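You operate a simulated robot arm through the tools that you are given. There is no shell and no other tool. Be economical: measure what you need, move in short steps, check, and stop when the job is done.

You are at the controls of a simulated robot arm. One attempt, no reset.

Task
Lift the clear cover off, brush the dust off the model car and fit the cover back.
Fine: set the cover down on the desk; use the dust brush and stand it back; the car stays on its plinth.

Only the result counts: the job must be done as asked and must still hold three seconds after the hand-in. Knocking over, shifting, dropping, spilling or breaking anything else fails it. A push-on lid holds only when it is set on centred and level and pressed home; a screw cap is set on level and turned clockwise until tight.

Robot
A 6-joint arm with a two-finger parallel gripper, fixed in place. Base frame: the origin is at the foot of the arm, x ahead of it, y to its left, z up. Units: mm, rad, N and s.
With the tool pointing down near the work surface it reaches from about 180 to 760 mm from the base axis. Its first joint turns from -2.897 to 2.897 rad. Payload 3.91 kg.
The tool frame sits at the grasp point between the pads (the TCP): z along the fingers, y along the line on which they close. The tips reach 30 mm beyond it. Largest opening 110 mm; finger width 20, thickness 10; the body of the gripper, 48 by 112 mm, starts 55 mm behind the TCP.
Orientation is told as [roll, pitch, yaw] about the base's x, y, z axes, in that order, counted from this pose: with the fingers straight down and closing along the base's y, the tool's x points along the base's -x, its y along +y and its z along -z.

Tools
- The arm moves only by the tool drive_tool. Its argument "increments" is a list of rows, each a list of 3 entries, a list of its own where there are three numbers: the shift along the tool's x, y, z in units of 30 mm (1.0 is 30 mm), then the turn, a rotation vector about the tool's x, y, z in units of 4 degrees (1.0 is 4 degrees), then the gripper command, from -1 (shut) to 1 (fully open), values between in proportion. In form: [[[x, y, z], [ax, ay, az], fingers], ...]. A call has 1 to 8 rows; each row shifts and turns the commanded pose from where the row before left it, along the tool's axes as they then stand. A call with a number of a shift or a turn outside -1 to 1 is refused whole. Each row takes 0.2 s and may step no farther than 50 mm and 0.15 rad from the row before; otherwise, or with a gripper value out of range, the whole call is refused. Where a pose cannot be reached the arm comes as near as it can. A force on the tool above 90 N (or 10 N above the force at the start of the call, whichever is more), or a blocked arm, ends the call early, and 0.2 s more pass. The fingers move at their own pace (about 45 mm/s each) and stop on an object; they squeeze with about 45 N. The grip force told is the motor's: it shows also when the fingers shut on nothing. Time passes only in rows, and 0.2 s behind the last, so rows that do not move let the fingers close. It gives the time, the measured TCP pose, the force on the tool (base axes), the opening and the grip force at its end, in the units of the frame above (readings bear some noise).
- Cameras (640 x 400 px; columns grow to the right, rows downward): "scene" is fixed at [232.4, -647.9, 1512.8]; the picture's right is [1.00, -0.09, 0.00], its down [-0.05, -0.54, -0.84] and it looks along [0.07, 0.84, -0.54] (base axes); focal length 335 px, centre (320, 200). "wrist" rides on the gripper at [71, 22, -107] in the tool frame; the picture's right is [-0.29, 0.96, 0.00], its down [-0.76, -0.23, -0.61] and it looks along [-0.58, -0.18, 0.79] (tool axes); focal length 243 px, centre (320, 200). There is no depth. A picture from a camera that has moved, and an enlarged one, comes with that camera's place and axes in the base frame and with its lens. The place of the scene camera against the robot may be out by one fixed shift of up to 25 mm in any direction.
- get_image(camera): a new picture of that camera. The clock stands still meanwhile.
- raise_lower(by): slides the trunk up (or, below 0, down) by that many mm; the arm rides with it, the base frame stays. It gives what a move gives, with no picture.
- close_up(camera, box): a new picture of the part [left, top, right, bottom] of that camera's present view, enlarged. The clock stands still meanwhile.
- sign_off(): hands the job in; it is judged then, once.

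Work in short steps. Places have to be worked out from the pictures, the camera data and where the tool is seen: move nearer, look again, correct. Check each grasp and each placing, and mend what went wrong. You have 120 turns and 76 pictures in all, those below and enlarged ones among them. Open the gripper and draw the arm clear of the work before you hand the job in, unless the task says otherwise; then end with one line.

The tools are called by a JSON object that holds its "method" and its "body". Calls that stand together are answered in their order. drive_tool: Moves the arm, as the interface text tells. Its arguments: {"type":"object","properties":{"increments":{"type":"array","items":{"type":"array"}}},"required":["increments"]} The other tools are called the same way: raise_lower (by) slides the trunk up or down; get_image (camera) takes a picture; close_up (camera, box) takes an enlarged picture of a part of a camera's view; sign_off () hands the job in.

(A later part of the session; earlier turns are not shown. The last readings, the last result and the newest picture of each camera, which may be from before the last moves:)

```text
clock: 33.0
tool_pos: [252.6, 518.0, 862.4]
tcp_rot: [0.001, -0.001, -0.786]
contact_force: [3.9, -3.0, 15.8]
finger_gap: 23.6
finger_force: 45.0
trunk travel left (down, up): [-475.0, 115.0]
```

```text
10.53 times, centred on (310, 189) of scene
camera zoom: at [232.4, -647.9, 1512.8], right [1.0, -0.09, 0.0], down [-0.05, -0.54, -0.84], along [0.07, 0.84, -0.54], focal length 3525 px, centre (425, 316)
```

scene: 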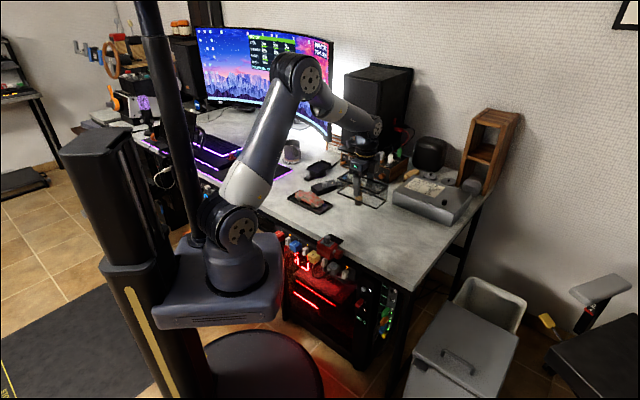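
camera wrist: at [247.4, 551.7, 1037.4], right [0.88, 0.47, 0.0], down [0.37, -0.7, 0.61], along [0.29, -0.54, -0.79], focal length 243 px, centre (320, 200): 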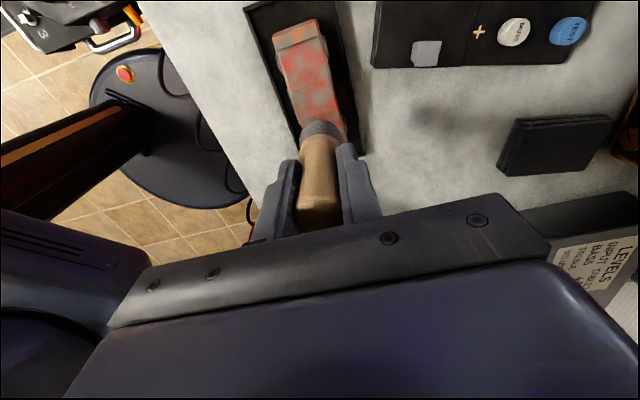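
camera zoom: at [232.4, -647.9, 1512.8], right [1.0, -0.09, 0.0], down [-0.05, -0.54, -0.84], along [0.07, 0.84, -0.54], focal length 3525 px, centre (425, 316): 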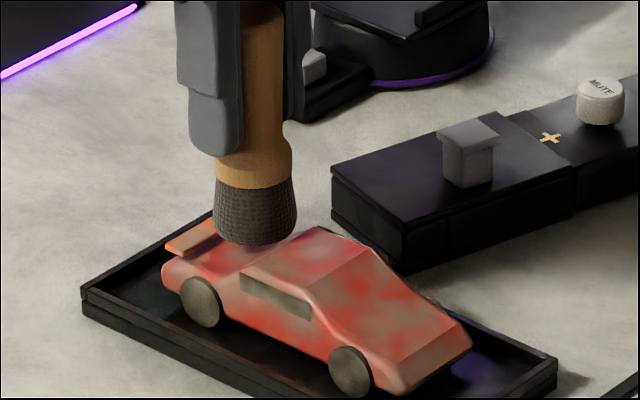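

The roof is visibly cleaner. I lighten slightly and do side strokes over the tail and spoiler.

{"method": "drive_tool", "body": {"increments": [[[0, 0.3, -0.02], [0, 0, 0], -1], [[0, -0.3, 0], [0, 0, 0], -1], [[0, -0.3, 0], [0, 0, 0], -1], [[0.3, 0, 0], [0, 0, 0], -1], [[0, 0.3, 0], [0, 0, 0], -1], [[0, 0.3, 0], [0, 0, 0], -1], [[0, -0.3, 0], [0, 0, 0], -1], [[0, 0, 0], [0, 0, 0], -1]]}}

{"method": "drive_tool", "body": {"increments": [[[0.3, 0, 0], [0, 0, 0], -1], [[0, 0.3, 0], [0, 0, 0], -1], [[0, -0.3, 0], [0, 0, 0], -1], [[0, -0.3, 0], [0, 0, 0], -1], [[0, 0.3, 0], [0, 0, 0], -1], [[0, 0, 0], [0, 0, 0], -1]]}}

{"method": "close_up", "body": {"camera": "scene", "box": [280, 170, 340, 208]}}

```text
clock: 34.8
tool_pos: [245.8, 523.8, 862.2]
tcp_rot: [0.003, 0.0, -0.786]
contact_force: [5.8, 5.9, 17.2]
finger_gap: 23.5
finger_force: 45.2
trunk travel left (down, up): [-475.0, 115.0]
```

```text
clock: 36.2
tool_pos: [239.7, 530.1, 861.1]
tcp_rot: [0.001, 0.001, -0.784]
contact_force: [-0.1, 0.6, -0.6]
finger_gap: 23.2
finger_force: 44.8
trunk travel left (down, up): [-475.0, 115.0]
```

```text
10.53 times, centred on (310, 189) of scene
camera zoom: at [232.4, -647.9, 1512.8], right [1.0, -0.09, 0.0], down [-0.05, -0.54, -0.84], along [0.07, 0.84, -0.54], focal length 3525 px, centre (425, 316)
```

zoom: 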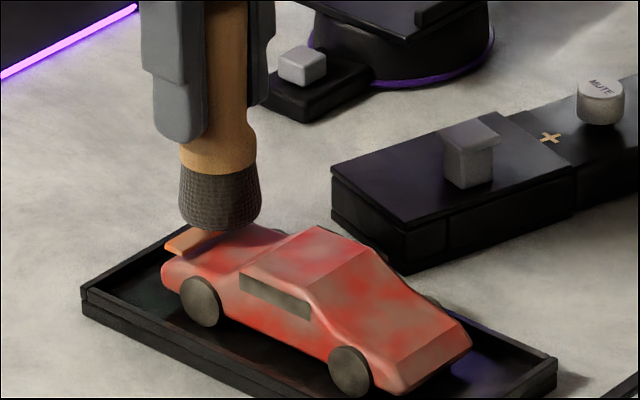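

The dust is fading. There is no contact at the tail now, so I lower gently there and stroke the spoiler.

{"method": "drive_tool", "body": {"increments": [[[0, 0, 0.1], [0, 0, 0], -1], [[0, 0, 0], [0, 0, 0], -1]]}}

{"method": "drive_tool", "body": {"increments": [[[0, 0, 0.1], [0, 0, 0], -1], [[0, 0, 0], [0, 0, 0], -1]]}}

```text
clock: 36.8
tool_pos: [240.0, 530.4, 858.5]
tcp_rot: [0.0, 0.0, -0.783]
contact_force: [-0.4, -0.4, -0.2]
finger_gap: 23.3
finger_force: 44.4
trunk travel left (down, up): [-475.0, 115.0]
```

```text
clock: 37.4
tool_pos: [239.5, 529.7, 854.3]
tcp_rot: [0.0, 0.0, -0.785]
contact_force: [0.0, 0.5, -0.5]
finger_gap: 23.5
finger_force: 44.8
trunk travel left (down, up): [-475.0, 115.0]
```

{"method": "close_up", "body": {"camera": "scene", "box": [280, 170, 340, 208]}}

{"method": "close_up", "body": {"camera": "wrist", "box": [200, 40, 440, 190]}}

```text
10.53 times, centred on (310, 189) of scene
camera zoom: at [232.4, -647.9, 1512.8], right [1.0, -0.09, 0.0], down [-0.05, -0.54, -0.84], along [0.07, 0.84, -0.54], focal length 3525 px, centre (425, 316)
```

zoom: 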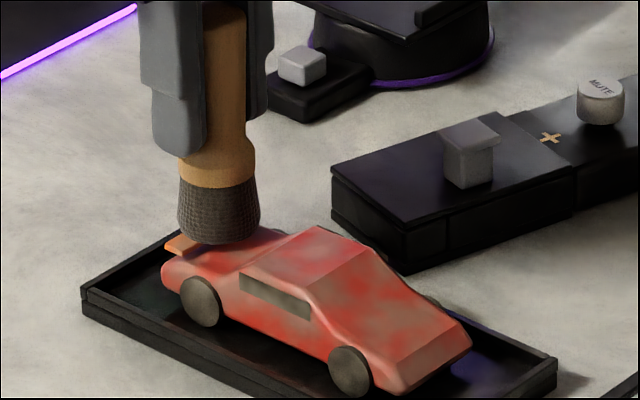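

```text
2.67 times, centred on (320, 115) of wrist
camera zoom: at [203.2, 596.4, 961.7], right [0.88, 0.47, 0.0], down [0.38, -0.7, 0.61], along [0.29, -0.54, -0.79], focal length 647 px, centre (320, 427)
```

zoom: 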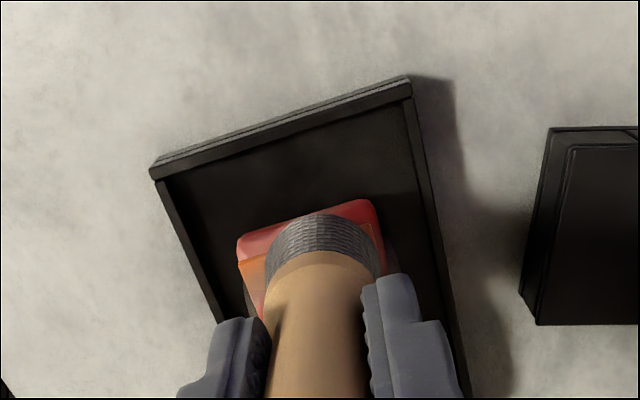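

I continue lowering onto the spoiler in 2 mm steps.

{"method": "drive_tool", "body": {"increments": [[[0, 0, 0.06], [0, 0, 0], -1], [[0, 0, 0], [0, 0, 0], -1]]}}

{"method": "drive_tool", "body": {"increments": [[[0, 0, 0.06], [0, 0, 0], -1], [[0, 0, 0], [0, 0, 0], -1]]}}

```text
clock: 38.0
tool_pos: [238.6, 530.1, 852.3]
tcp_rot: [0.0, 0.002, -0.786]
contact_force: [0.3, -0.1, -0.4]
finger_gap: 23.2
finger_force: 45.1
trunk travel left (down, up): [-475.0, 115.0]
```

```text
clock: 38.6
tool_pos: [240.1, 531.0, 852.0]
tcp_rot: [0.0, -0.001, -0.784]
contact_force: [0.6, -0.1, 0.7]
finger_gap: 23.5
finger_force: 45.0
trunk travel left (down, up): [-475.0, 115.0]
```

I make light strokes across the spoiler and then raise.

{"method": "drive_tool", "body": {"increments": [[[0, 0.3, 0], [0, 0, 0], -1], [[0, -0.3, 0], [0, 0, 0], -1], [[0, -0.3, 0], [0, 0, 0], -1], [[0, 0.3, 0], [0, 0, 0], -1], [[0, 0, 0], [0, 0, 0], -1]]}}

{"method": "drive_tool", "body": {"increments": [[[0, 0, -0.6], [0, 0, 0], -1], [[-0.9, 0, -0.2], [0, 0, 0], -1], [[-0.9, 0, 0], [0, 0, 0], -1], [[-0.9, 0, 0], [0, 0, 0], -1], [[-0.4, 0, 0], [0, 0, 0], -1], [[0, 0, 0], [0, 0, 0], -1]]}}

{"method": "close_up", "body": {"camera": "scene", "box": [280, 170, 340, 208]}}

{"method": "close_up", "body": {"camera": "wrist", "box": [200, 0, 440, 150]}}

```text
clock: 39.8
tool_pos: [240.7, 530.1, 851.5]
tcp_rot: [0.0, 0.0, -0.783]
contact_force: [-1.1, -0.7, 0.3]
finger_gap: 23.4
finger_force: 45.0
trunk travel left (down, up): [-475.0, 115.0]
```

```text
clock: 41.2
tool_pos: [305.3, 464.4, 874.4]
tcp_rot: [0.0, -0.001, -0.782]
contact_force: [0.4, 0.2, 0.0]
finger_gap: 23.2
finger_force: 44.4
trunk travel left (down, up): [-475.0, 115.0]
```

```text
10.53 times, centred on (310, 189) of scene
camera zoom: at [232.4, -647.9, 1512.8], right [1.0, -0.09, 0.0], down [-0.05, -0.54, -0.84], along [0.07, 0.84, -0.54], focal length 3525 px, centre (425, 316)
```

zoom: 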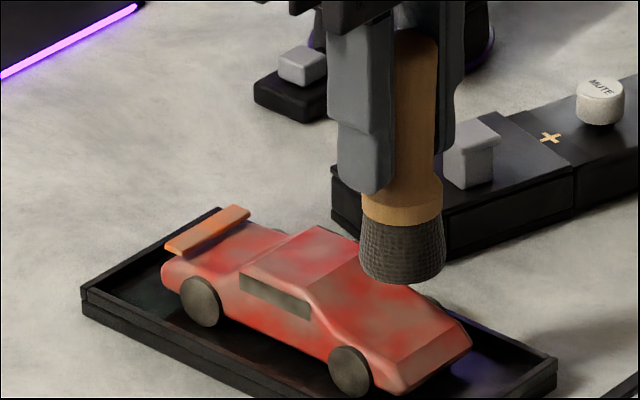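

```text
2.67 times, centred on (320, 75) of wrist
camera zoom: at [269.6, 529.4, 981.8], right [0.88, 0.47, 0.0], down [0.38, -0.7, 0.61], along [0.29, -0.54, -0.79], focal length 647 px, centre (320, 533)
```

zoom: 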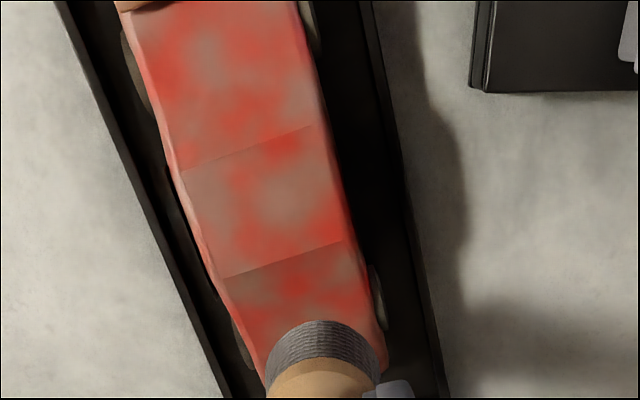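

The dust is partly gone. Now the hood: I lower toward it.

{"method": "drive_tool", "body": {"increments": [[[0, 0, 0.3], [0, 0, 0], -1], [[0, 0, 0.1], [0, 0, 0], -1], [[0, 0, 0], [0, 0, 0], -1]]}}

{"method": "drive_tool", "body": {"increments": [[[0, 0, 0.08], [0, 0, 0], -1], [[0, 0, 0], [0, 0, 0], -1]]}}

{"method": "drive_tool", "body": {"increments": [[[0, 0, 0.08], [0, 0, 0], -1], [[0, 0, 0], [0, 0, 0], -1]]}}

```text
clock: 42.0
tool_pos: [306.8, 464.3, 864.5]
tcp_rot: [0.0, 0.0, -0.783]
contact_force: [0.7, 0.8, -0.8]
finger_gap: 23.4
finger_force: 44.9
trunk travel left (down, up): [-475.0, 115.0]
```

```text
clock: 42.6
tool_pos: [306.5, 464.0, 862.3]
tcp_rot: [0.001, 0.001, -0.786]
contact_force: [-0.5, -1.1, 12.6]
finger_gap: 23.1
finger_force: 44.6
trunk travel left (down, up): [-475.0, 115.0]
```

```text
clock: 43.2
tool_pos: [305.7, 464.5, 861.7]
tcp_rot: [0.007, 0.001, -0.786]
contact_force: [0.1, -0.9, 35.3]
finger_gap: 23.1
finger_force: 45.3
trunk travel left (down, up): [-475.0, 115.0]
```

The hood contacts at about the same height, so the touch surface seems flat there. 35 N is too much, so I back off 2.5 mm and stroke lightly.

{"method": "drive_tool", "body": {"increments": [[[0, 0, -0.08], [0, 0, 0], -1], [[0, 0.3, 0], [0, 0, 0], -1], [[0, -0.3, 0], [0, 0, 0], -1], [[0, -0.3, 0], [0, 0, 0], -1], [[0, 0.3, 0], [0, 0, 0], -1], [[0, 0, 0], [0, 0, 0], -1]]}}

{"method": "drive_tool", "body": {"increments": [[[-0.3, 0, 0], [0, 0, 0], -1], [[0, 0.3, 0], [0, 0, 0], -1], [[0, -0.3, 0], [0, 0, 0], -1], [[0, -0.3, 0], [0, 0, 0], -1], [[0, 0.3, 0], [0, 0, 0], -1], [[0, 0, 0], [0, 0, 0], -1]]}}

{"method": "close_up", "body": {"camera": "scene", "box": [280, 170, 340, 208]}}

{"method": "close_up", "body": {"camera": "wrist", "box": [200, 0, 440, 150]}}

```text
clock: 44.6
tool_pos: [302.7, 462.7, 860.9]
tcp_rot: [0.0, 0.002, -0.784]
contact_force: [-7.6, -9.8, 31.2]
finger_gap: 23.2
finger_force: 45.3
trunk travel left (down, up): [-475.0, 115.0]
```

```text
clock: 46.0
tool_pos: [313.4, 458.2, 860.3]
tcp_rot: [0.001, 0.001, -0.786]
contact_force: [0.0, 0.4, -0.3]
finger_gap: 23.2
finger_force: 45.3
trunk travel left (down, up): [-475.0, 115.0]
```

```text
10.53 times, centred on (310, 189) of scene
camera zoom: at [232.4, -647.9, 1512.8], right [1.0, -0.09, 0.0], down [-0.05, -0.54, -0.84], along [0.07, 0.84, -0.54], focal length 3525 px, centre (425, 316)
```

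zoom: 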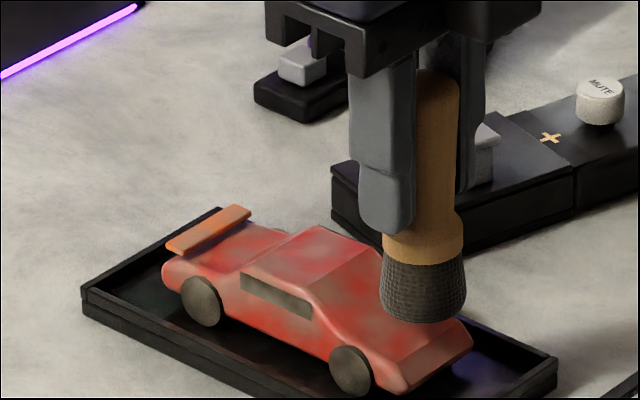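

```text
2.67 times, centred on (320, 75) of wrist
camera zoom: at [276.9, 523.5, 967.9], right [0.88, 0.47, 0.0], down [0.38, -0.7, 0.61], along [0.29, -0.54, -0.79], focal length 647 px, centre (320, 533)
```

zoom: 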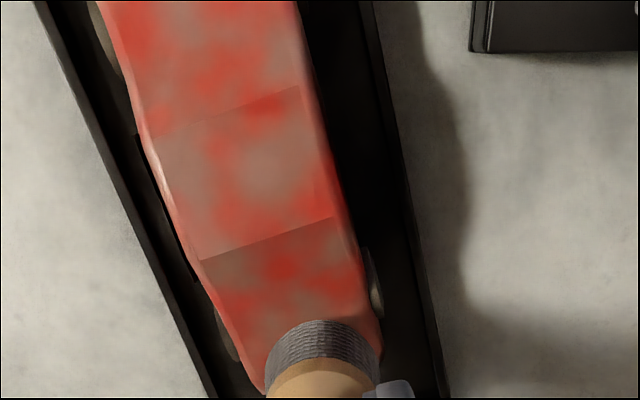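

Contact is lost ahead of the roof and the car is still in place. I lower onto the hood here to brush it too.

{"method": "drive_tool", "body": {"increments": [[[0, 0, 0.1], [0, 0, 0], -1], [[0, 0, 0], [0, 0, 0], -1]]}}

{"method": "drive_tool", "body": {"increments": [[[0, 0, 0.07], [0, 0, 0], -1], [[0, 0, 0], [0, 0, 0], -1]]}}

{"method": "drive_tool", "body": {"increments": [[[0, 0, 0.07], [0, 0, 0], -1], [[0, 0, 0], [0, 0, 0], -1]]}}

```text
clock: 46.6
tool_pos: [313.1, 457.1, 858.4]
tcp_rot: [0.001, -0.001, -0.785]
contact_force: [-0.4, 0.0, 0.1]
finger_gap: 23.4
finger_force: 44.8
trunk travel left (down, up): [-475.0, 115.0]
```

```text
clock: 47.2
tool_pos: [312.7, 458.0, 856.6]
tcp_rot: [-0.001, -0.001, -0.786]
contact_force: [-0.6, 0.2, -0.5]
finger_gap: 23.6
finger_force: 44.7
trunk travel left (down, up): [-475.0, 115.0]
```

```text
clock: 47.8
tool_pos: [310.1, 456.7, 853.9]
tcp_rot: [0.001, 0.002, -0.785]
contact_force: [0.2, 0.8, -0.7]
finger_gap: 23.2
finger_force: 45.1
trunk travel left (down, up): [-475.0, 115.0]
```

{"method": "drive_tool", "body": {"increments": [[[0, 0, 0.07], [0, 0, 0], -1], [[0, 0, 0], [0, 0, 0], -1]]}}

{"method": "drive_tool", "body": {"increments": [[[0, 0, 0.07], [0, 0, 0], -1], [[0, 0, 0], [0, 0, 0], -1]]}}

{"method": "close_up", "body": {"camera": "scene", "box": [280, 170, 340, 208]}}

```text
clock: 48.4
tool_pos: [310.8, 457.0, 852.5]
tcp_rot: [0.0, 0.0, -0.785]
contact_force: [0.1, -0.1, -0.3]
finger_gap: 23.4
finger_force: 44.8
trunk travel left (down, up): [-475.0, 115.0]
```

```text
clock: 49.0
tool_pos: [312.5, 457.2, 850.9]
tcp_rot: [-0.001, 0.0, -0.785]
contact_force: [-0.2, 0.0, -1.0]
finger_gap: 23.1
finger_force: 44.7
trunk travel left (down, up): [-475.0, 115.0]
```

```text
10.53 times, centred on (310, 189) of scene
camera zoom: at [232.4, -647.9, 1512.8], right [1.0, -0.09, 0.0], down [-0.05, -0.54, -0.84], along [0.07, 0.84, -0.54], focal length 3525 px, centre (425, 316)
```

zoom: 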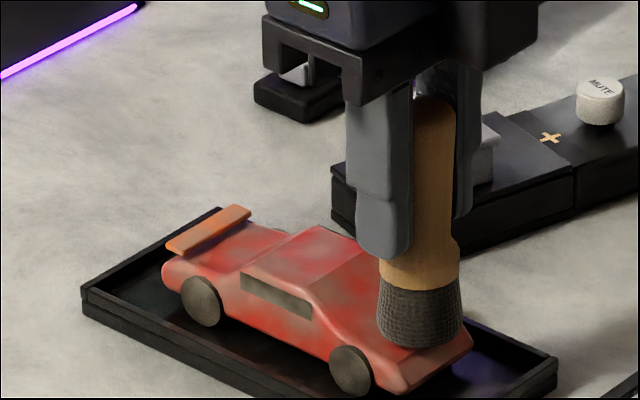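

The tip is practically on the hood. I go 2 mm more, with light lateral strokes.

{"method": "drive_tool", "body": {"increments": [[[0, 0, 0.07], [0, 0, 0], -1], [[0, 0.3, 0], [0, 0, 0], -1], [[0, -0.3, 0], [0, 0, 0], -1], [[0, -0.3, 0], [0, 0, 0], -1], [[0, 0.3, 0], [0, 0, 0], -1], [[0, 0, 0], [0, 0, 0], -1]]}}

{"method": "drive_tool", "body": {"increments": [[[0, 0, 0.07], [0, 0, 0], -1], [[0, 0.3, 0], [0, 0, 0], -1], [[0, -0.3, 0], [0, 0, 0], -1], [[0, -0.3, 0], [0, 0, 0], -1], [[0, 0.3, 0], [0, 0, 0], -1], [[0, 0, 0], [0, 0, 0], -1]]}}

{"method": "close_up", "body": {"camera": "scene", "box": [280, 170, 340, 208]}}

```text
clock: 50.4
tool_pos: [310.6, 456.5, 848.5]
tcp_rot: [-0.002, -0.001, -0.783]
contact_force: [-7.3, -3.9, 19.0]
finger_gap: 23.4
finger_force: 44.4
trunk travel left (down, up): [-475.0, 115.0]
```

```text
clock: 51.8
tool_pos: [308.4, 455.5, 848.2]
tcp_rot: [0.001, 0.0, -0.781]
contact_force: [-6.2, -7.8, 38.0]
finger_gap: 23.1
finger_force: 45.2
trunk travel left (down, up): [-475.0, 115.0]
```

```text
10.53 times, centred on (310, 189) of scene
camera zoom: at [232.4, -647.9, 1512.8], right [1.0, -0.09, 0.0], down [-0.05, -0.54, -0.84], along [0.07, 0.84, -0.54], focal length 3525 px, centre (425, 316)
```

zoom: 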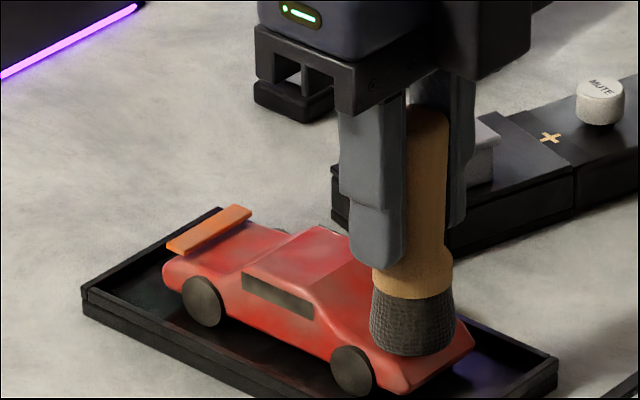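

Much cleaner. The force is a bit high, so I back off 1.5 mm and continue lightly.

{"method": "drive_tool", "body": {"increments": [[[0, 0, -0.06], [0, 0, 0], -1], [[0, 0.3, 0], [0, 0, 0], -1], [[0, -0.3, 0], [0, 0, 0], -1], [[0, -0.3, 0], [0, 0, 0], -1], [[0, 0.3, 0], [0, 0, 0], -1], [[0, 0.3, 0], [0, 0, 0], -1], [[0, -0.3, 0], [0, 0, 0], -1]]}}

{"method": "drive_tool", "body": {"increments": [[[0, 0, -0.6], [0, 0, 0], -1], [[0.9, 0, -0.2], [0, 0, 0], -1], [[0.7, 0, 0], [0, 0, 0], -1], [[0, 0, 0], [0, 0, 0], -1]]}}

{"method": "close_up", "body": {"camera": "scene", "box": [280, 170, 340, 208]}}

{"method": "close_up", "body": {"camera": "wrist", "box": [200, 0, 440, 150]}}

```text
clock: 53.4
tool_pos: [312.8, 457.7, 849.3]
tcp_rot: [0.005, -0.002, -0.787]
contact_force: [3.5, 3.2, 14.9]
finger_gap: 23.2
finger_force: 45.1
trunk travel left (down, up): [-475.0, 115.0]
```

```text
clock: 54.4
tool_pos: [277.7, 491.6, 870.2]
tcp_rot: [-0.002, 0.0, -0.785]
contact_force: [-0.1, 0.5, 0.2]
finger_gap: 23.1
finger_force: 45.5
trunk travel left (down, up): [-475.0, 115.0]
```

```text
10.53 times, centred on (310, 189) of scene
camera zoom: at [232.4, -647.9, 1512.8], right [1.0, -0.09, 0.0], down [-0.05, -0.54, -0.84], along [0.07, 0.84, -0.54], focal length 3525 px, centre (425, 316)
```

zoom: 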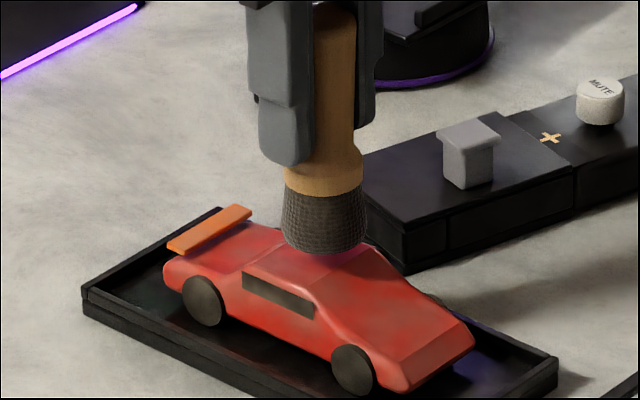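

```text
2.67 times, centred on (320, 75) of wrist
camera zoom: at [242.3, 557.7, 978.0], right [0.88, 0.47, 0.0], down [0.38, -0.7, 0.61], along [0.29, -0.54, -0.79], focal length 647 px, centre (320, 533)
```

zoom: 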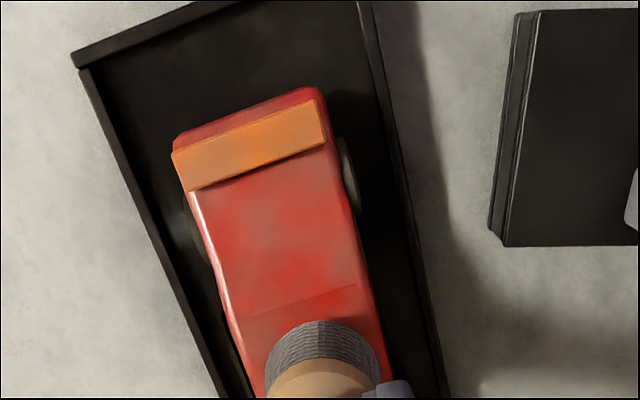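

Nearly clean. A few more light strokes on the roof should remove the faint rest.

{"method": "drive_tool", "body": {"increments": [[[0, 0, 0.2], [0, 0, 0], -1], [[0, 0, 0.07], [0, 0, 0], -1], [[0, 0, 0], [0, 0, 0], -1]]}}

```text
clock: 55.2
tool_pos: [277.7, 491.2, 862.6]
tcp_rot: [0.0, -0.002, -0.782]
contact_force: [0.0, 1.0, 0.5]
finger_gap: 23.2
finger_force: 44.5
trunk travel left (down, up): [-475.0, 115.0]
```

{"method": "drive_tool", "body": {"increments": [[[0, 0.3, 0.04], [0, 0, 0], -1], [[0, -0.3, 0], [0, 0, 0], -1], [[0, -0.3, 0], [0, 0, 0], -1], [[0, 0.3, 0], [0, 0, 0], -1], [[0, 0.3, 0], [0, 0, 0], -1], [[0, -0.3, 0], [0, 0, 0], -1], [[0, -0.3, 0], [0, 0, 0], -1], [[0, 0.3, 0], [0, 0, 0], -1]]}}

{"method": "drive_tool", "body": {"increments": [[[0.3, 0, 0], [0, 0, 0], -1], [[0, -0.3, 0], [0, 0, 0], -1], [[0, 0.3, 0], [0, 0, 0], -1], [[0, 0.3, 0], [0, 0, 0], -1], [[0, -0.3, 0], [0, 0, 0], -1], [[-0.3, 0, 0], [0, 0, 0], -1], [[-0.3, 0, 0], [0, 0, 0], -1], [[0.3, 0, 0], [0, 0, 0], -1]]}}

{"method": "drive_tool", "body": {"increments": [[[0, 0, -0.6], [0, 0, 0], -1], [[0, 0, -0.6], [0, 0, 0], -1], [[0, 0, -0.5], [0, 0, 0], -1], [[0, 0, 0], [0, 0, 0], -1]]}}

{"method": "close_up", "body": {"camera": "scene", "box": [280, 170, 340, 208]}}

{"method": "close_up", "body": {"camera": "wrist", "box": [200, 0, 440, 150]}}

```text
clock: 57.0
tool_pos: [278.0, 491.7, 863.4]
tcp_rot: [0.002, 0.002, -0.783]
contact_force: [0.8, -0.3, -0.3]
finger_gap: 23.3
finger_force: 45.0
trunk travel left (down, up): [-475.0, 115.0]
```

```text
clock: 58.8
tool_pos: [278.3, 491.8, 864.2]
tcp_rot: [0.002, 0.0, -0.783]
contact_force: [1.1, 0.3, -0.4]
finger_gap: 23.3
finger_force: 44.9
trunk travel left (down, up): [-475.0, 115.0]
```

```text
clock: 59.8
tool_pos: [276.8, 491.4, 914.8]
tcp_rot: [-0.001, -0.001, -0.783]
contact_force: [-0.2, -0.4, 0.0]
finger_gap: 23.2
finger_force: 44.7
trunk travel left (down, up): [-475.0, 115.0]
```

```text
10.53 times, centred on (310, 189) of scene
camera zoom: at [232.4, -647.9, 1512.8], right [1.0, -0.09, 0.0], down [-0.05, -0.54, -0.84], along [0.07, 0.84, -0.54], focal length 3525 px, centre (425, 316)
```

zoom: 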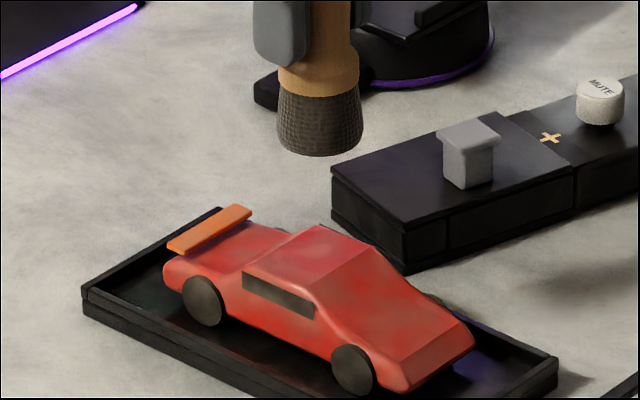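

```text
2.67 times, centred on (320, 75) of wrist
camera zoom: at [241.3, 556.7, 1020.9], right [0.88, 0.47, 0.0], down [0.37, -0.7, 0.61], along [0.29, -0.54, -0.79], focal length 647 px, centre (320, 533)
```

zoom: 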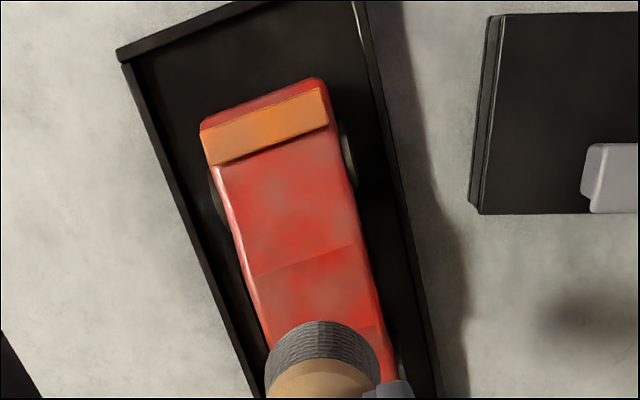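

Those strokes barely touched, as the brush has seated up a little in the grip. I go down to real contact and stroke again.

{"method": "drive_tool", "body": {"increments": [[[0, 0, 0.6], [0, 0, 0], -1], [[0, 0, 0.6], [0, 0, 0], -1], [[0, 0, 0.5], [0, 0, 0], -1], [[0, 0, 0.07], [0, 0, 0], -1], [[0, 0, 0], [0, 0, 0], -1]]}}

{"method": "drive_tool", "body": {"increments": [[[0, 0, 0.06], [0, 0, 0], -1], [[0, 0, 0], [0, 0, 0], -1]]}}

{"method": "drive_tool", "body": {"increments": [[[0, 0, 0.05], [0, 0, 0], -1], [[0, 0, 0], [0, 0, 0], -1]]}}

```text
clock: 61.0
tool_pos: [277.6, 490.8, 860.9]
tcp_rot: [0.003, 0.003, -0.784]
contact_force: [-0.8, 1.4, 12.5]
finger_gap: 23.5
finger_force: 45.1
trunk travel left (down, up): [-475.0, 115.0]
```

```text
clock: 61.6
tool_pos: [277.1, 491.3, 860.9]
tcp_rot: [0.006, 0.001, -0.785]
contact_force: [-0.4, -0.6, 31.0]
finger_gap: 23.0
finger_force: 45.2
trunk travel left (down, up): [-475.0, 115.0]
```

```text
clock: 62.2
tool_pos: [277.2, 491.3, 859.8]
tcp_rot: [0.01, 0.002, -0.786]
contact_force: [2.8, -0.6, 44.3]
finger_gap: 23.4
finger_force: 45.3
trunk travel left (down, up): [-475.0, 115.0]
```

Now contact is firm, so I back off 2.5 mm to about 15 N and stroke.

{"method": "drive_tool", "body": {"increments": [[[0, 0, -0.09], [0, 0, 0], -1], [[0, 0.3, 0], [0, 0, 0], -1], [[0, -0.3, 0], [0, 0, 0], -1], [[0, -0.3, 0], [0, 0, 0], -1], [[0, 0.3, 0], [0, 0, 0], -1], [[0, 0.3, 0], [0, 0, 0], -1], [[0, -0.3, 0], [0, 0, 0], -1]]}}

{"method": "drive_tool", "body": {"increments": [[[0, 0.3, 0], [0, 0, 0], -1], [[0, -0.3, 0], [0, 0, 0], -1], [[0, -0.3, 0], [0, 0, 0], -1], [[0, 0.3, 0], [0, 0, 0], -1], [[0, 0.3, 0], [0, 0, 0], -1], [[0, -0.3, 0], [0, 0, 0], -1]]}}

{"method": "close_up", "body": {"camera": "scene", "box": [280, 170, 340, 208]}}

```text
clock: 63.8
tool_pos: [279.1, 491.2, 860.9]
tcp_rot: [0.005, 0.001, -0.787]
contact_force: [4.5, 6.5, 21.4]
finger_gap: 23.1
finger_force: 45.1
trunk travel left (down, up): [-475.0, 115.0]
```

```text
clock: 65.2
tool_pos: [278.9, 491.5, 861.0]
tcp_rot: [0.004, 0.0, -0.787]
contact_force: [2.9, 4.7, 16.8]
finger_gap: 23.4
finger_force: 45.6
trunk travel left (down, up): [-475.0, 115.0]
```

```text
10.53 times, centred on (310, 189) of scene
camera zoom: at [232.4, -647.9, 1512.8], right [1.0, -0.09, 0.0], down [-0.05, -0.54, -0.84], along [0.07, 0.84, -0.54], focal length 3525 px, centre (425, 316)
```

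zoom: 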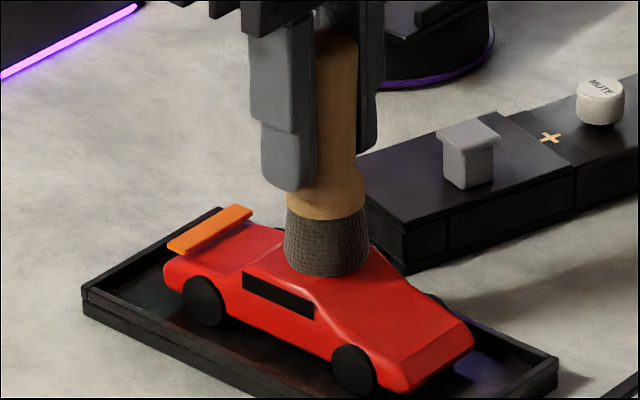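

The car is fully clean. I lift the brush and take it back to its original spot (471,470).

{"method": "drive_tool", "body": {"increments": [[[0, 0, -0.7], [0, 0, 0], -1], [[0, 0, -0.7], [0, 0, 0], -1], [[0, 0, -0.8], [0, 0, 0], -1], [[0, 0, 0], [0, 0, 0], -1]]}}

{"method": "drive_tool", "body": {"increments": [[[-0.84, 0.67, 0], [0, 0, 0], -1], [[-0.84, 0.67, 0], [0, 0, 0], -1], [[-0.84, 0.67, 0], [0, 0, 0], -1], [[-0.84, 0.67, 0], [0, 0, 0], -1], [[-0.84, 0.67, 0], [0, 0, 0], -1], [[-0.83, 0.67, 0], [0, 0, 0], -1], [[0, 0, 0], [0, 0, 0], -1]]}}

{"method": "drive_tool", "body": {"increments": [[[0, 0, 0.9], [0, 0, 0], -1], [[0, 0, 0.9], [0, 0, 0], -1], [[0, 0, 0.9], [0, 0, 0], -1], [[0, 0, 0.5], [0, 0, 0], -1], [[0, 0, 0], [0, 0, 0], -1]]}}

{"method": "close_up", "body": {"camera": "scene", "box": [310, 160, 390, 210]}}

```text
clock: 66.2
tool_pos: [276.4, 490.2, 927.3]
tcp_rot: [0.0, 0.0, -0.786]
contact_force: [0.6, -0.2, -0.3]
finger_gap: 23.1
finger_force: 44.9
trunk travel left (down, up): [-475.0, 115.0]
```

```text
clock: 67.8
tool_pos: [469.1, 471.6, 924.7]
tcp_rot: [-0.001, 0.0, -0.783]
contact_force: [0.2, 0.3, -0.7]
finger_gap: 23.2
finger_force: 45.4
trunk travel left (down, up): [-475.0, 115.0]
```

```text
clock: 69.0
tool_pos: [469.1, 470.6, 828.8]
tcp_rot: [-0.001, 0.001, -0.786]
contact_force: [0.3, 0.5, -0.8]
finger_gap: 23.5
finger_force: 45.0
trunk travel left (down, up): [-475.0, 115.0]
```

```text
8.00 times, centred on (350, 185) of scene
camera zoom: at [232.4, -647.9, 1512.8], right [1.0, -0.09, 0.0], down [-0.05, -0.54, -0.84], along [0.07, 0.84, -0.54], focal length 2679 px, centre (80, 320)
```

zoom: 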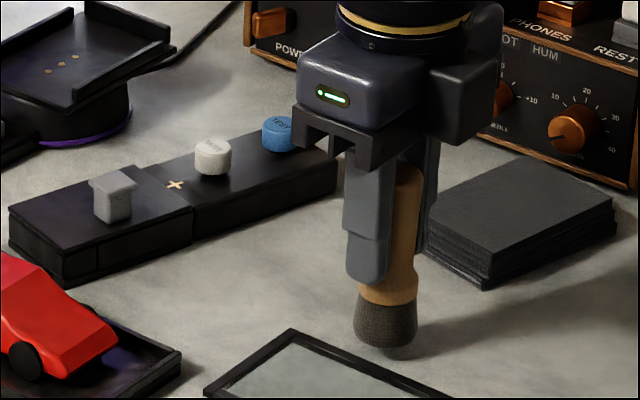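

The brush hangs upright above its spot. I lower to contact in small steps.

{"method": "drive_tool", "body": {"increments": [[[0, 0, 0.3], [0, 0, 0], -1], [[0, 0, 0.07], [0, 0, 0], -1], [[0, 0, 0], [0, 0, 0], -1]]}}

{"method": "drive_tool", "body": {"increments": [[[0, 0, 0.06], [0, 0, 0], -1], [[0, 0, 0], [0, 0, 0], -1]]}}

```text
clock: 69.8
tool_pos: [469.7, 470.0, 818.5]
tcp_rot: [0.0, -0.002, -0.785]
contact_force: [0.8, 0.9, -0.4]
finger_gap: 23.4
finger_force: 45.1
trunk travel left (down, up): [-475.0, 115.0]
```

```text
clock: 70.4
tool_pos: [469.8, 470.6, 818.2]
tcp_rot: [0.002, 0.001, -0.782]
contact_force: [-1.3, -0.3, 7.7]
finger_gap: 23.5
finger_force: 44.6
trunk travel left (down, up): [-475.0, 115.0]
```

It touched the desk (7.7 N). I press a hair more to level it, then open.

{"method": "drive_tool", "body": {"increments": [[[0, 0, 0.03], [0, 0, 0], -1], [[0, 0, 0], [0, 0, 0], -1]]}}

{"method": "drive_tool", "body": {"increments": [[[0, 0, 0], [0, 0, 0], -0.4], [[0, 0, 0], [0, 0, 0], 0], [[0, 0, 0], [0, 0, 0], 0.3], [[0, 0, 0], [0, 0, 0], 0.4], [[0, 0, 0], [0, 0, 0], 0.4]]}}

{"method": "close_up", "body": {"camera": "scene", "box": [310, 160, 390, 210]}}

```text
clock: 71.0
tool_pos: [467.9, 471.0, 818.2]
tcp_rot: [0.005, -0.001, -0.785]
contact_force: [-0.2, -1.2, 16.9]
finger_gap: 23.5
finger_force: 44.9
trunk travel left (down, up): [-475.0, 115.0]
```

```text
clock: 72.2
tool_pos: [469.3, 470.5, 816.3]
tcp_rot: [0.0, -0.002, -0.785]
contact_force: [-0.6, -1.4, 0.2]
finger_gap: 77.0
finger_force: 0.1
trunk travel left (down, up): [-475.0, 115.0]
```

```text
8.00 times, centred on (350, 185) of scene
camera zoom: at [232.4, -647.9, 1512.8], right [1.0, -0.09, 0.0], down [-0.05, -0.54, -0.84], along [0.07, 0.84, -0.54], focal length 2679 px, centre (80, 320)
```

zoom: 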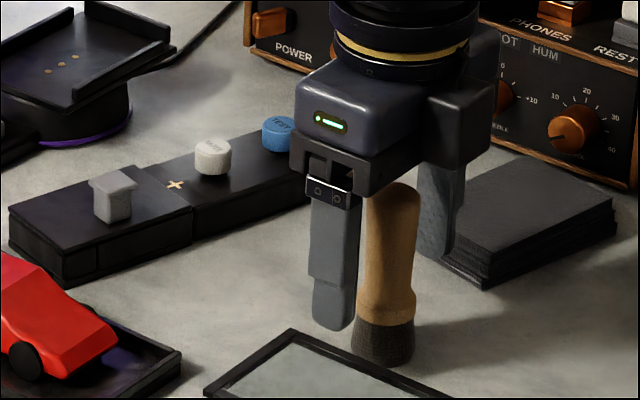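

The brush stands free. I rise straight up and move above the cover (450,318).

{"method": "drive_tool", "body": {"increments": [[[0, 0, -0.6], [0, 0, 0], 0.4], [[0, 0, -1], [0, 0, 0], 0.4], [[0, 0, -1], [0, 0, 0], 0.65], [[0, 0, -1], [0, 0, 0], 0.65], [[0, 0, -0.7], [0, 0, 0], 0.65]]}}

{"method": "drive_tool", "body": {"increments": [[[-0.63, -0.81, 0], [0, 0, 0], 0.65], [[-0.63, -0.81, 0], [0, 0, 0], 0.65], [[-0.63, -0.81, 0], [0, 0, 0], 0.65], [[-0.63, -0.81, 0], [0, 0, 0], 0.65], [[-0.62, -0.8, 0], [0, 0, 0], 0.65], [[0, 0, 0], [0, 0, 0], 0.65]]}}

{"method": "close_up", "body": {"camera": "scene", "box": [280, 160, 408, 240]}}

{"method": "close_up", "body": {"camera": "wrist", "box": [200, 0, 456, 160]}}

```text
clock: 73.4
tool_pos: [469.1, 471.9, 944.8]
tcp_rot: [0.0, -0.001, -0.784]
contact_force: [0.2, -0.5, -0.9]
finger_gap: 91.0
finger_force: 0.0
trunk travel left (down, up): [-475.0, 115.0]
```

```text
clock: 74.8
tool_pos: [449.0, 318.7, 943.7]
tcp_rot: [0.001, 0.0, -0.784]
contact_force: [-0.4, -0.7, 0.6]
finger_gap: 90.8
finger_force: 0.0
trunk travel left (down, up): [-475.0, 115.0]
```

```text
5.00 times, centred on (344, 200) of scene
camera zoom: at [232.4, -647.9, 1512.8], right [1.0, -0.09, 0.0], down [-0.05, -0.54, -0.84], along [0.07, 0.84, -0.54], focal length 1674 px, centre (200, 200)
```

zoom: 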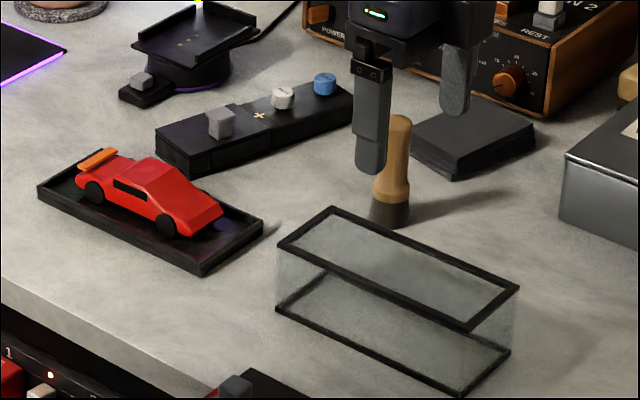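

```text
2.50 times, centred on (328, 80) of wrist
camera zoom: at [413.4, 383.8, 1050.8], right [0.88, 0.47, 0.0], down [0.38, -0.7, 0.61], along [0.29, -0.54, -0.79], focal length 606 px, centre (300, 500)
```

zoom: 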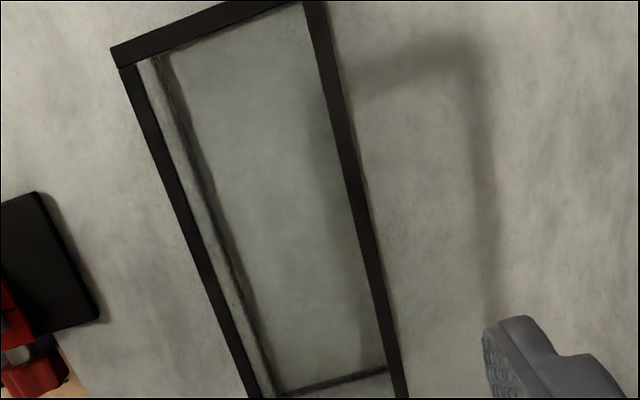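

All objects are in place. I correct 1 mm and descend around the cover to the former grasp height z≈801.

{"method": "drive_tool", "body": {"increments": [[[-0.03, 0.01, 1], [0, 0, 0], 0.65], [[0, 0, 1], [0, 0, 0], 0.65], [[0, 0, 0.9], [0, 0, 0], 0.65], [[0, 0, 0.9], [0, 0, 0], 0.65], [[0, 0, 0.6], [0, 0, 0], 0.65], [[0, 0, 0.36], [0, 0, 0], 0.65], [[0, 0, 0], [0, 0, 0], 0.65]]}}

{"method": "drive_tool", "body": {"increments": [[[0, 0, 0], [0, 0, 0], 0.3], [[0, 0, 0], [0, 0, 0], 0.15], [[0, 0, 0], [0, 0, 0], -0.3], [[0, 0, 0], [0, 0, 0], -1], [[0, 0, 0], [0, 0, 0], -1]]}}

{"method": "close_up", "body": {"camera": "scene", "box": [280, 160, 408, 240]}}

```text
clock: 76.4
tool_pos: [451.8, 317.3, 800.0]
tcp_rot: [0.0, 0.001, -0.785]
contact_force: [-0.9, 0.0, -0.2]
finger_gap: 90.8
finger_force: 0.0
trunk travel left (down, up): [-475.0, 115.0]
```

```text
clock: 77.6
tool_pos: [451.7, 317.0, 800.8]
tcp_rot: [0.001, 0.001, -0.784]
contact_force: [-0.7, 0.2, -0.4]
finger_gap: 67.5
finger_force: 45.3
trunk travel left (down, up): [-475.0, 115.0]
```

```text
5.00 times, centred on (344, 200) of scene
camera zoom: at [232.4, -647.9, 1512.8], right [1.0, -0.09, 0.0], down [-0.05, -0.54, -0.84], along [0.07, 0.84, -0.54], focal length 1674 px, centre (200, 200)
```

zoom: 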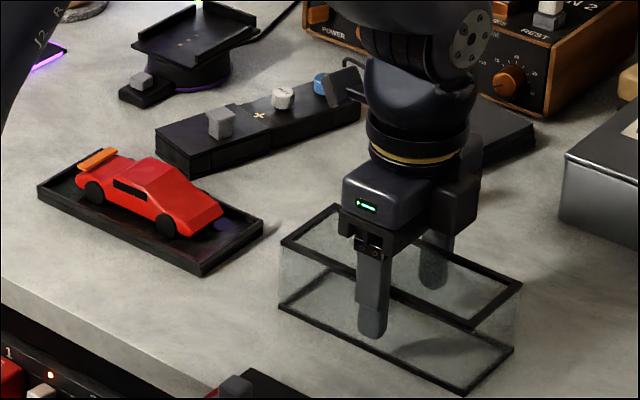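

The cover is gripped (67.5 mm). I lift to 930 and go back exactly 240 mm along the axis, with -1.2 mm sideways correction from my command log.

{"method": "drive_tool", "body": {"increments": [[[0, 0, -0.4], [0, 0, 0], -1], [[0, 0, -1], [0, 0, 0], -1], [[0, 0, -1], [0, 0, 0], -1], [[0, 0, -1], [0, 0, 0], -1], [[0, 0, -0.9], [0, 0, 0], -1], [[0, 0, 0], [0, 0, 0], -1]]}}

{"method": "drive_tool", "body": {"increments": [[[1, -0.04, 0], [0, 0, 0], -1], [[1, 0, 0], [0, 0, 0], -1], [[1, 0, 0], [0, 0, 0], -1], [[1, 0, 0], [0, 0, 0], -1], [[1, 0, 0], [0, 0, 0], -1], [[1, 0, 0], [0, 0, 0], -1], [[1, 0, 0], [0, 0, 0], -1], [[1, 0, 0], [0, 0, 0], -1]]}}

{"method": "drive_tool", "body": {"increments": [[[0, 0, 0.9], [0, 0, 0], -1], [[0, 0, 0.9], [0, 0, 0], -1], [[0, 0, 0.5], [0, 0, 0], -1], [[0, 0, 0], [0, 0, 0], -1]]}}

{"method": "close_up", "body": {"camera": "scene", "box": [270, 155, 350, 205]}}

{"method": "close_up", "body": {"camera": "wrist", "box": [200, 0, 456, 160]}}

```text
clock: 79.0
tool_pos: [451.6, 318.8, 932.6]
tcp_rot: [-0.001, 0.0, -0.784]
contact_force: [-0.2, -1.4, -1.1]
finger_gap: 67.8
finger_force: 45.0
trunk travel left (down, up): [-475.0, 115.0]
```

```text
clock: 80.8
tool_pos: [280.7, 487.5, 930.7]
tcp_rot: [-0.001, 0.0, -0.784]
contact_force: [0.7, 0.4, -0.1]
finger_gap: 67.1
finger_force: 45.2
trunk travel left (down, up): [-475.0, 115.0]
```

```text
clock: 81.8
tool_pos: [280.9, 486.2, 862.7]
tcp_rot: [0.0, 0.0, -0.784]
contact_force: [0.9, 0.2, -1.3]
finger_gap: 67.6
finger_force: 45.3
trunk travel left (down, up): [-475.0, 115.0]
```

```text
8.00 times, centred on (310, 180) of scene
camera zoom: at [232.4, -647.9, 1512.8], right [1.0, -0.09, 0.0], down [-0.05, -0.54, -0.84], along [0.07, 0.84, -0.54], focal length 2679 px, centre (400, 360)
```

zoom: 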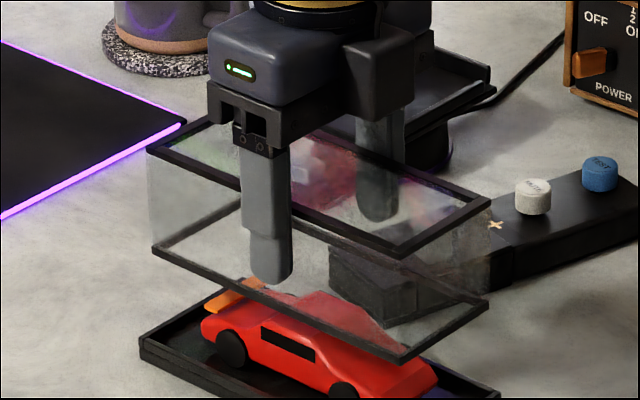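

```text
2.50 times, centred on (328, 80) of wrist
camera zoom: at [245.4, 551.5, 970.3], right [0.88, 0.47, 0.0], down [0.38, -0.7, 0.61], along [0.29, -0.54, -0.79], focal length 606 px, centre (300, 500)
```

zoom: 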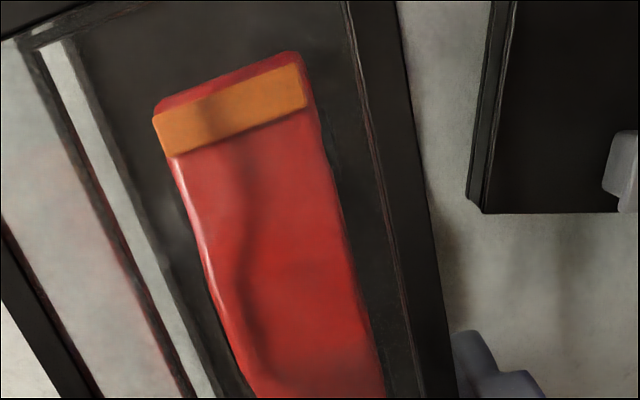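

It is aligned as at pick-up. I descend to about 816, then in small steps to seating.

{"method": "drive_tool", "body": {"increments": [[[0, 0, 0.5], [0, 0, 0], -1], [[0, 0, 0.5], [0, 0, 0], -1], [[0, 0, 0.5], [0, 0, 0], -1], [[0, 0, 0], [0, 0, 0], -1]]}}

{"method": "close_up", "body": {"camera": "scene", "box": [270, 160, 350, 210]}}

```text
clock: 82.8
tool_pos: [280.6, 485.3, 817.6]
tcp_rot: [-0.001, 0.002, -0.783]
contact_force: [-0.3, 0.0, -2.1]
finger_gap: 67.4
finger_force: 45.1
trunk travel left (down, up): [-475.0, 115.0]
```

```text
8.00 times, centred on (310, 185) of scene
camera zoom: at [232.4, -647.9, 1512.8], right [1.0, -0.09, 0.0], down [-0.05, -0.54, -0.84], along [0.07, 0.84, -0.54], focal length 2679 px, centre (400, 320)
```

zoom: 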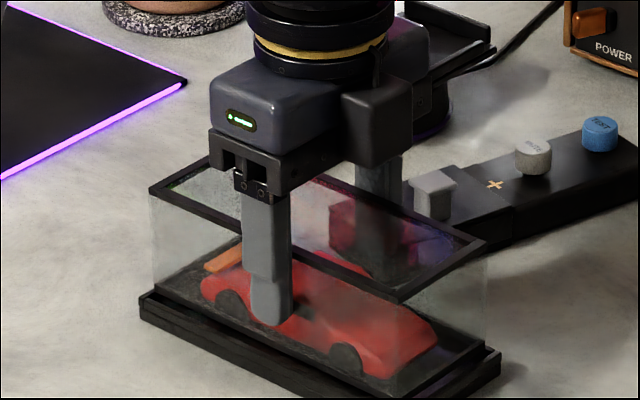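

It is just above the tray rim and centred. I lower in small steps, watching the force.

{"method": "drive_tool", "body": {"increments": [[[0, 0, 0.1], [0, 0, 0], -1], [[0, 0, 0], [0, 0, 0], -1]]}}

{"method": "drive_tool", "body": {"increments": [[[0, 0, 0.08], [0, 0, 0], -1], [[0, 0, 0], [0, 0, 0], -1]]}}

```text
clock: 83.4
tool_pos: [281.4, 485.7, 815.6]
tcp_rot: [0.001, 0.0, -0.786]
contact_force: [-0.3, 0.4, -1.1]
finger_gap: 67.2
finger_force: 45.3
trunk travel left (down, up): [-475.0, 115.0]
```

```text
clock: 84.0
tool_pos: [280.2, 485.6, 811.0]
tcp_rot: [-0.001, 0.0, -0.787]
contact_force: [-0.3, 0.2, -0.9]
finger_gap: 67.5
finger_force: 44.7
trunk travel left (down, up): [-475.0, 115.0]
```

{"method": "drive_tool", "body": {"increments": [[[0, 0, 0.06], [0, 0, 0], -1], [[0, 0, 0], [0, 0, 0], -1]]}}

{"method": "close_up", "body": {"camera": "scene", "box": [270, 160, 350, 210]}}

```text
clock: 84.6
tool_pos: [280.4, 485.7, 809.3]
tcp_rot: [0.0, 0.001, -0.787]
contact_force: [0.0, -0.4, -1.2]
finger_gap: 67.5
finger_force: 45.3
trunk travel left (down, up): [-475.0, 115.0]
```

```text
8.00 times, centred on (310, 185) of scene
camera zoom: at [232.4, -647.9, 1512.8], right [1.0, -0.09, 0.0], down [-0.05, -0.54, -0.84], along [0.07, 0.84, -0.54], focal length 2679 px, centre (400, 320)
```

zoom: 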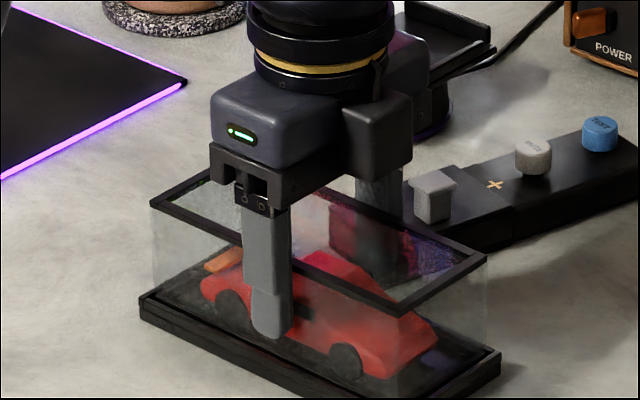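

The cover has entered the tray. I keep lowering until the seating force appears.

{"method": "drive_tool", "body": {"increments": [[[0, 0, 0.05], [0, 0, 0], -1], [[0, 0, 0], [0, 0, 0], -1]]}}

{"method": "drive_tool", "body": {"increments": [[[0, 0, 0.05], [0, 0, 0], -1], [[0, 0, 0], [0, 0, 0], -1]]}}

```text
clock: 85.2
tool_pos: [280.8, 486.3, 809.2]
tcp_rot: [0.001, 0.0, -0.784]
contact_force: [-1.1, -0.9, 13.0]
finger_gap: 67.4
finger_force: 45.3
trunk travel left (down, up): [-475.0, 115.0]
```

```text
clock: 85.8
tool_pos: [279.9, 485.1, 808.5]
tcp_rot: [0.006, 0.004, -0.784]
contact_force: [0.8, -1.6, 32.0]
finger_gap: 67.7
finger_force: 44.7
trunk travel left (down, up): [-475.0, 115.0]
```

It is seated at z≈809 with 32 N, matching the original level. I press slightly more, relax, then open.

{"method": "drive_tool", "body": {"increments": [[[0, 0, 0.04], [0, 0, 0], -1], [[0, 0, 0], [0, 0, 0], -1]]}}

{"method": "drive_tool", "body": {"increments": [[[0, 0, -0.09], [0, 0, 0], -1], [[0, 0, 0], [0, 0, 0], -1]]}}

{"method": "drive_tool", "body": {"increments": [[[0, 0, 0], [0, 0, 0], 0.35], [[0, 0, 0], [0, 0, 0], 0.65], [[0, 0, 0], [0, 0, 0], 0.65], [[0, 0, 0], [0, 0, 0], 0.65]]}}

{"method": "close_up", "body": {"camera": "scene", "box": [270, 160, 350, 210]}}

```text
clock: 86.4
tool_pos: [281.0, 485.6, 807.9]
tcp_rot: [0.005, 0.002, -0.786]
contact_force: [2.4, 2.8, 36.3]
finger_gap: 67.7
finger_force: 45.3
trunk travel left (down, up): [-475.0, 115.0]
```

```text
clock: 87.0
tool_pos: [280.6, 485.5, 807.9]
tcp_rot: [0.001, 0.001, -0.784]
contact_force: [0.7, 7.1, 20.2]
finger_gap: 67.6
finger_force: 45.1
trunk travel left (down, up): [-475.0, 115.0]
```

```text
clock: 88.0
tool_pos: [280.8, 485.9, 806.9]
tcp_rot: [0.0, 0.0, -0.783]
contact_force: [-0.1, -0.6, -0.3]
finger_gap: 90.8
finger_force: 0.1
trunk travel left (down, up): [-475.0, 115.0]
```

```text
8.00 times, centred on (310, 185) of scene
camera zoom: at [232.4, -647.9, 1512.8], right [1.0, -0.09, 0.0], down [-0.05, -0.54, -0.84], along [0.07, 0.84, -0.54], focal length 2679 px, centre (400, 320)
```

zoom: 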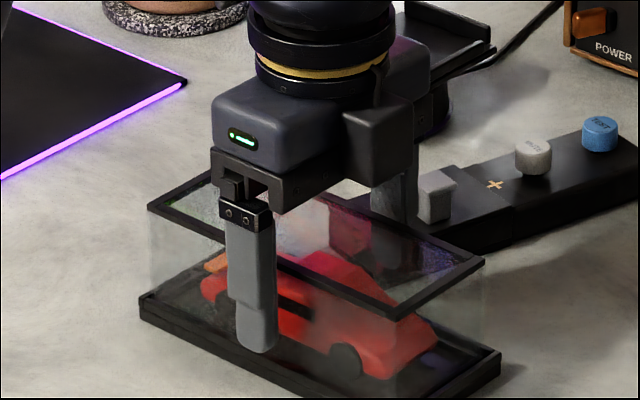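

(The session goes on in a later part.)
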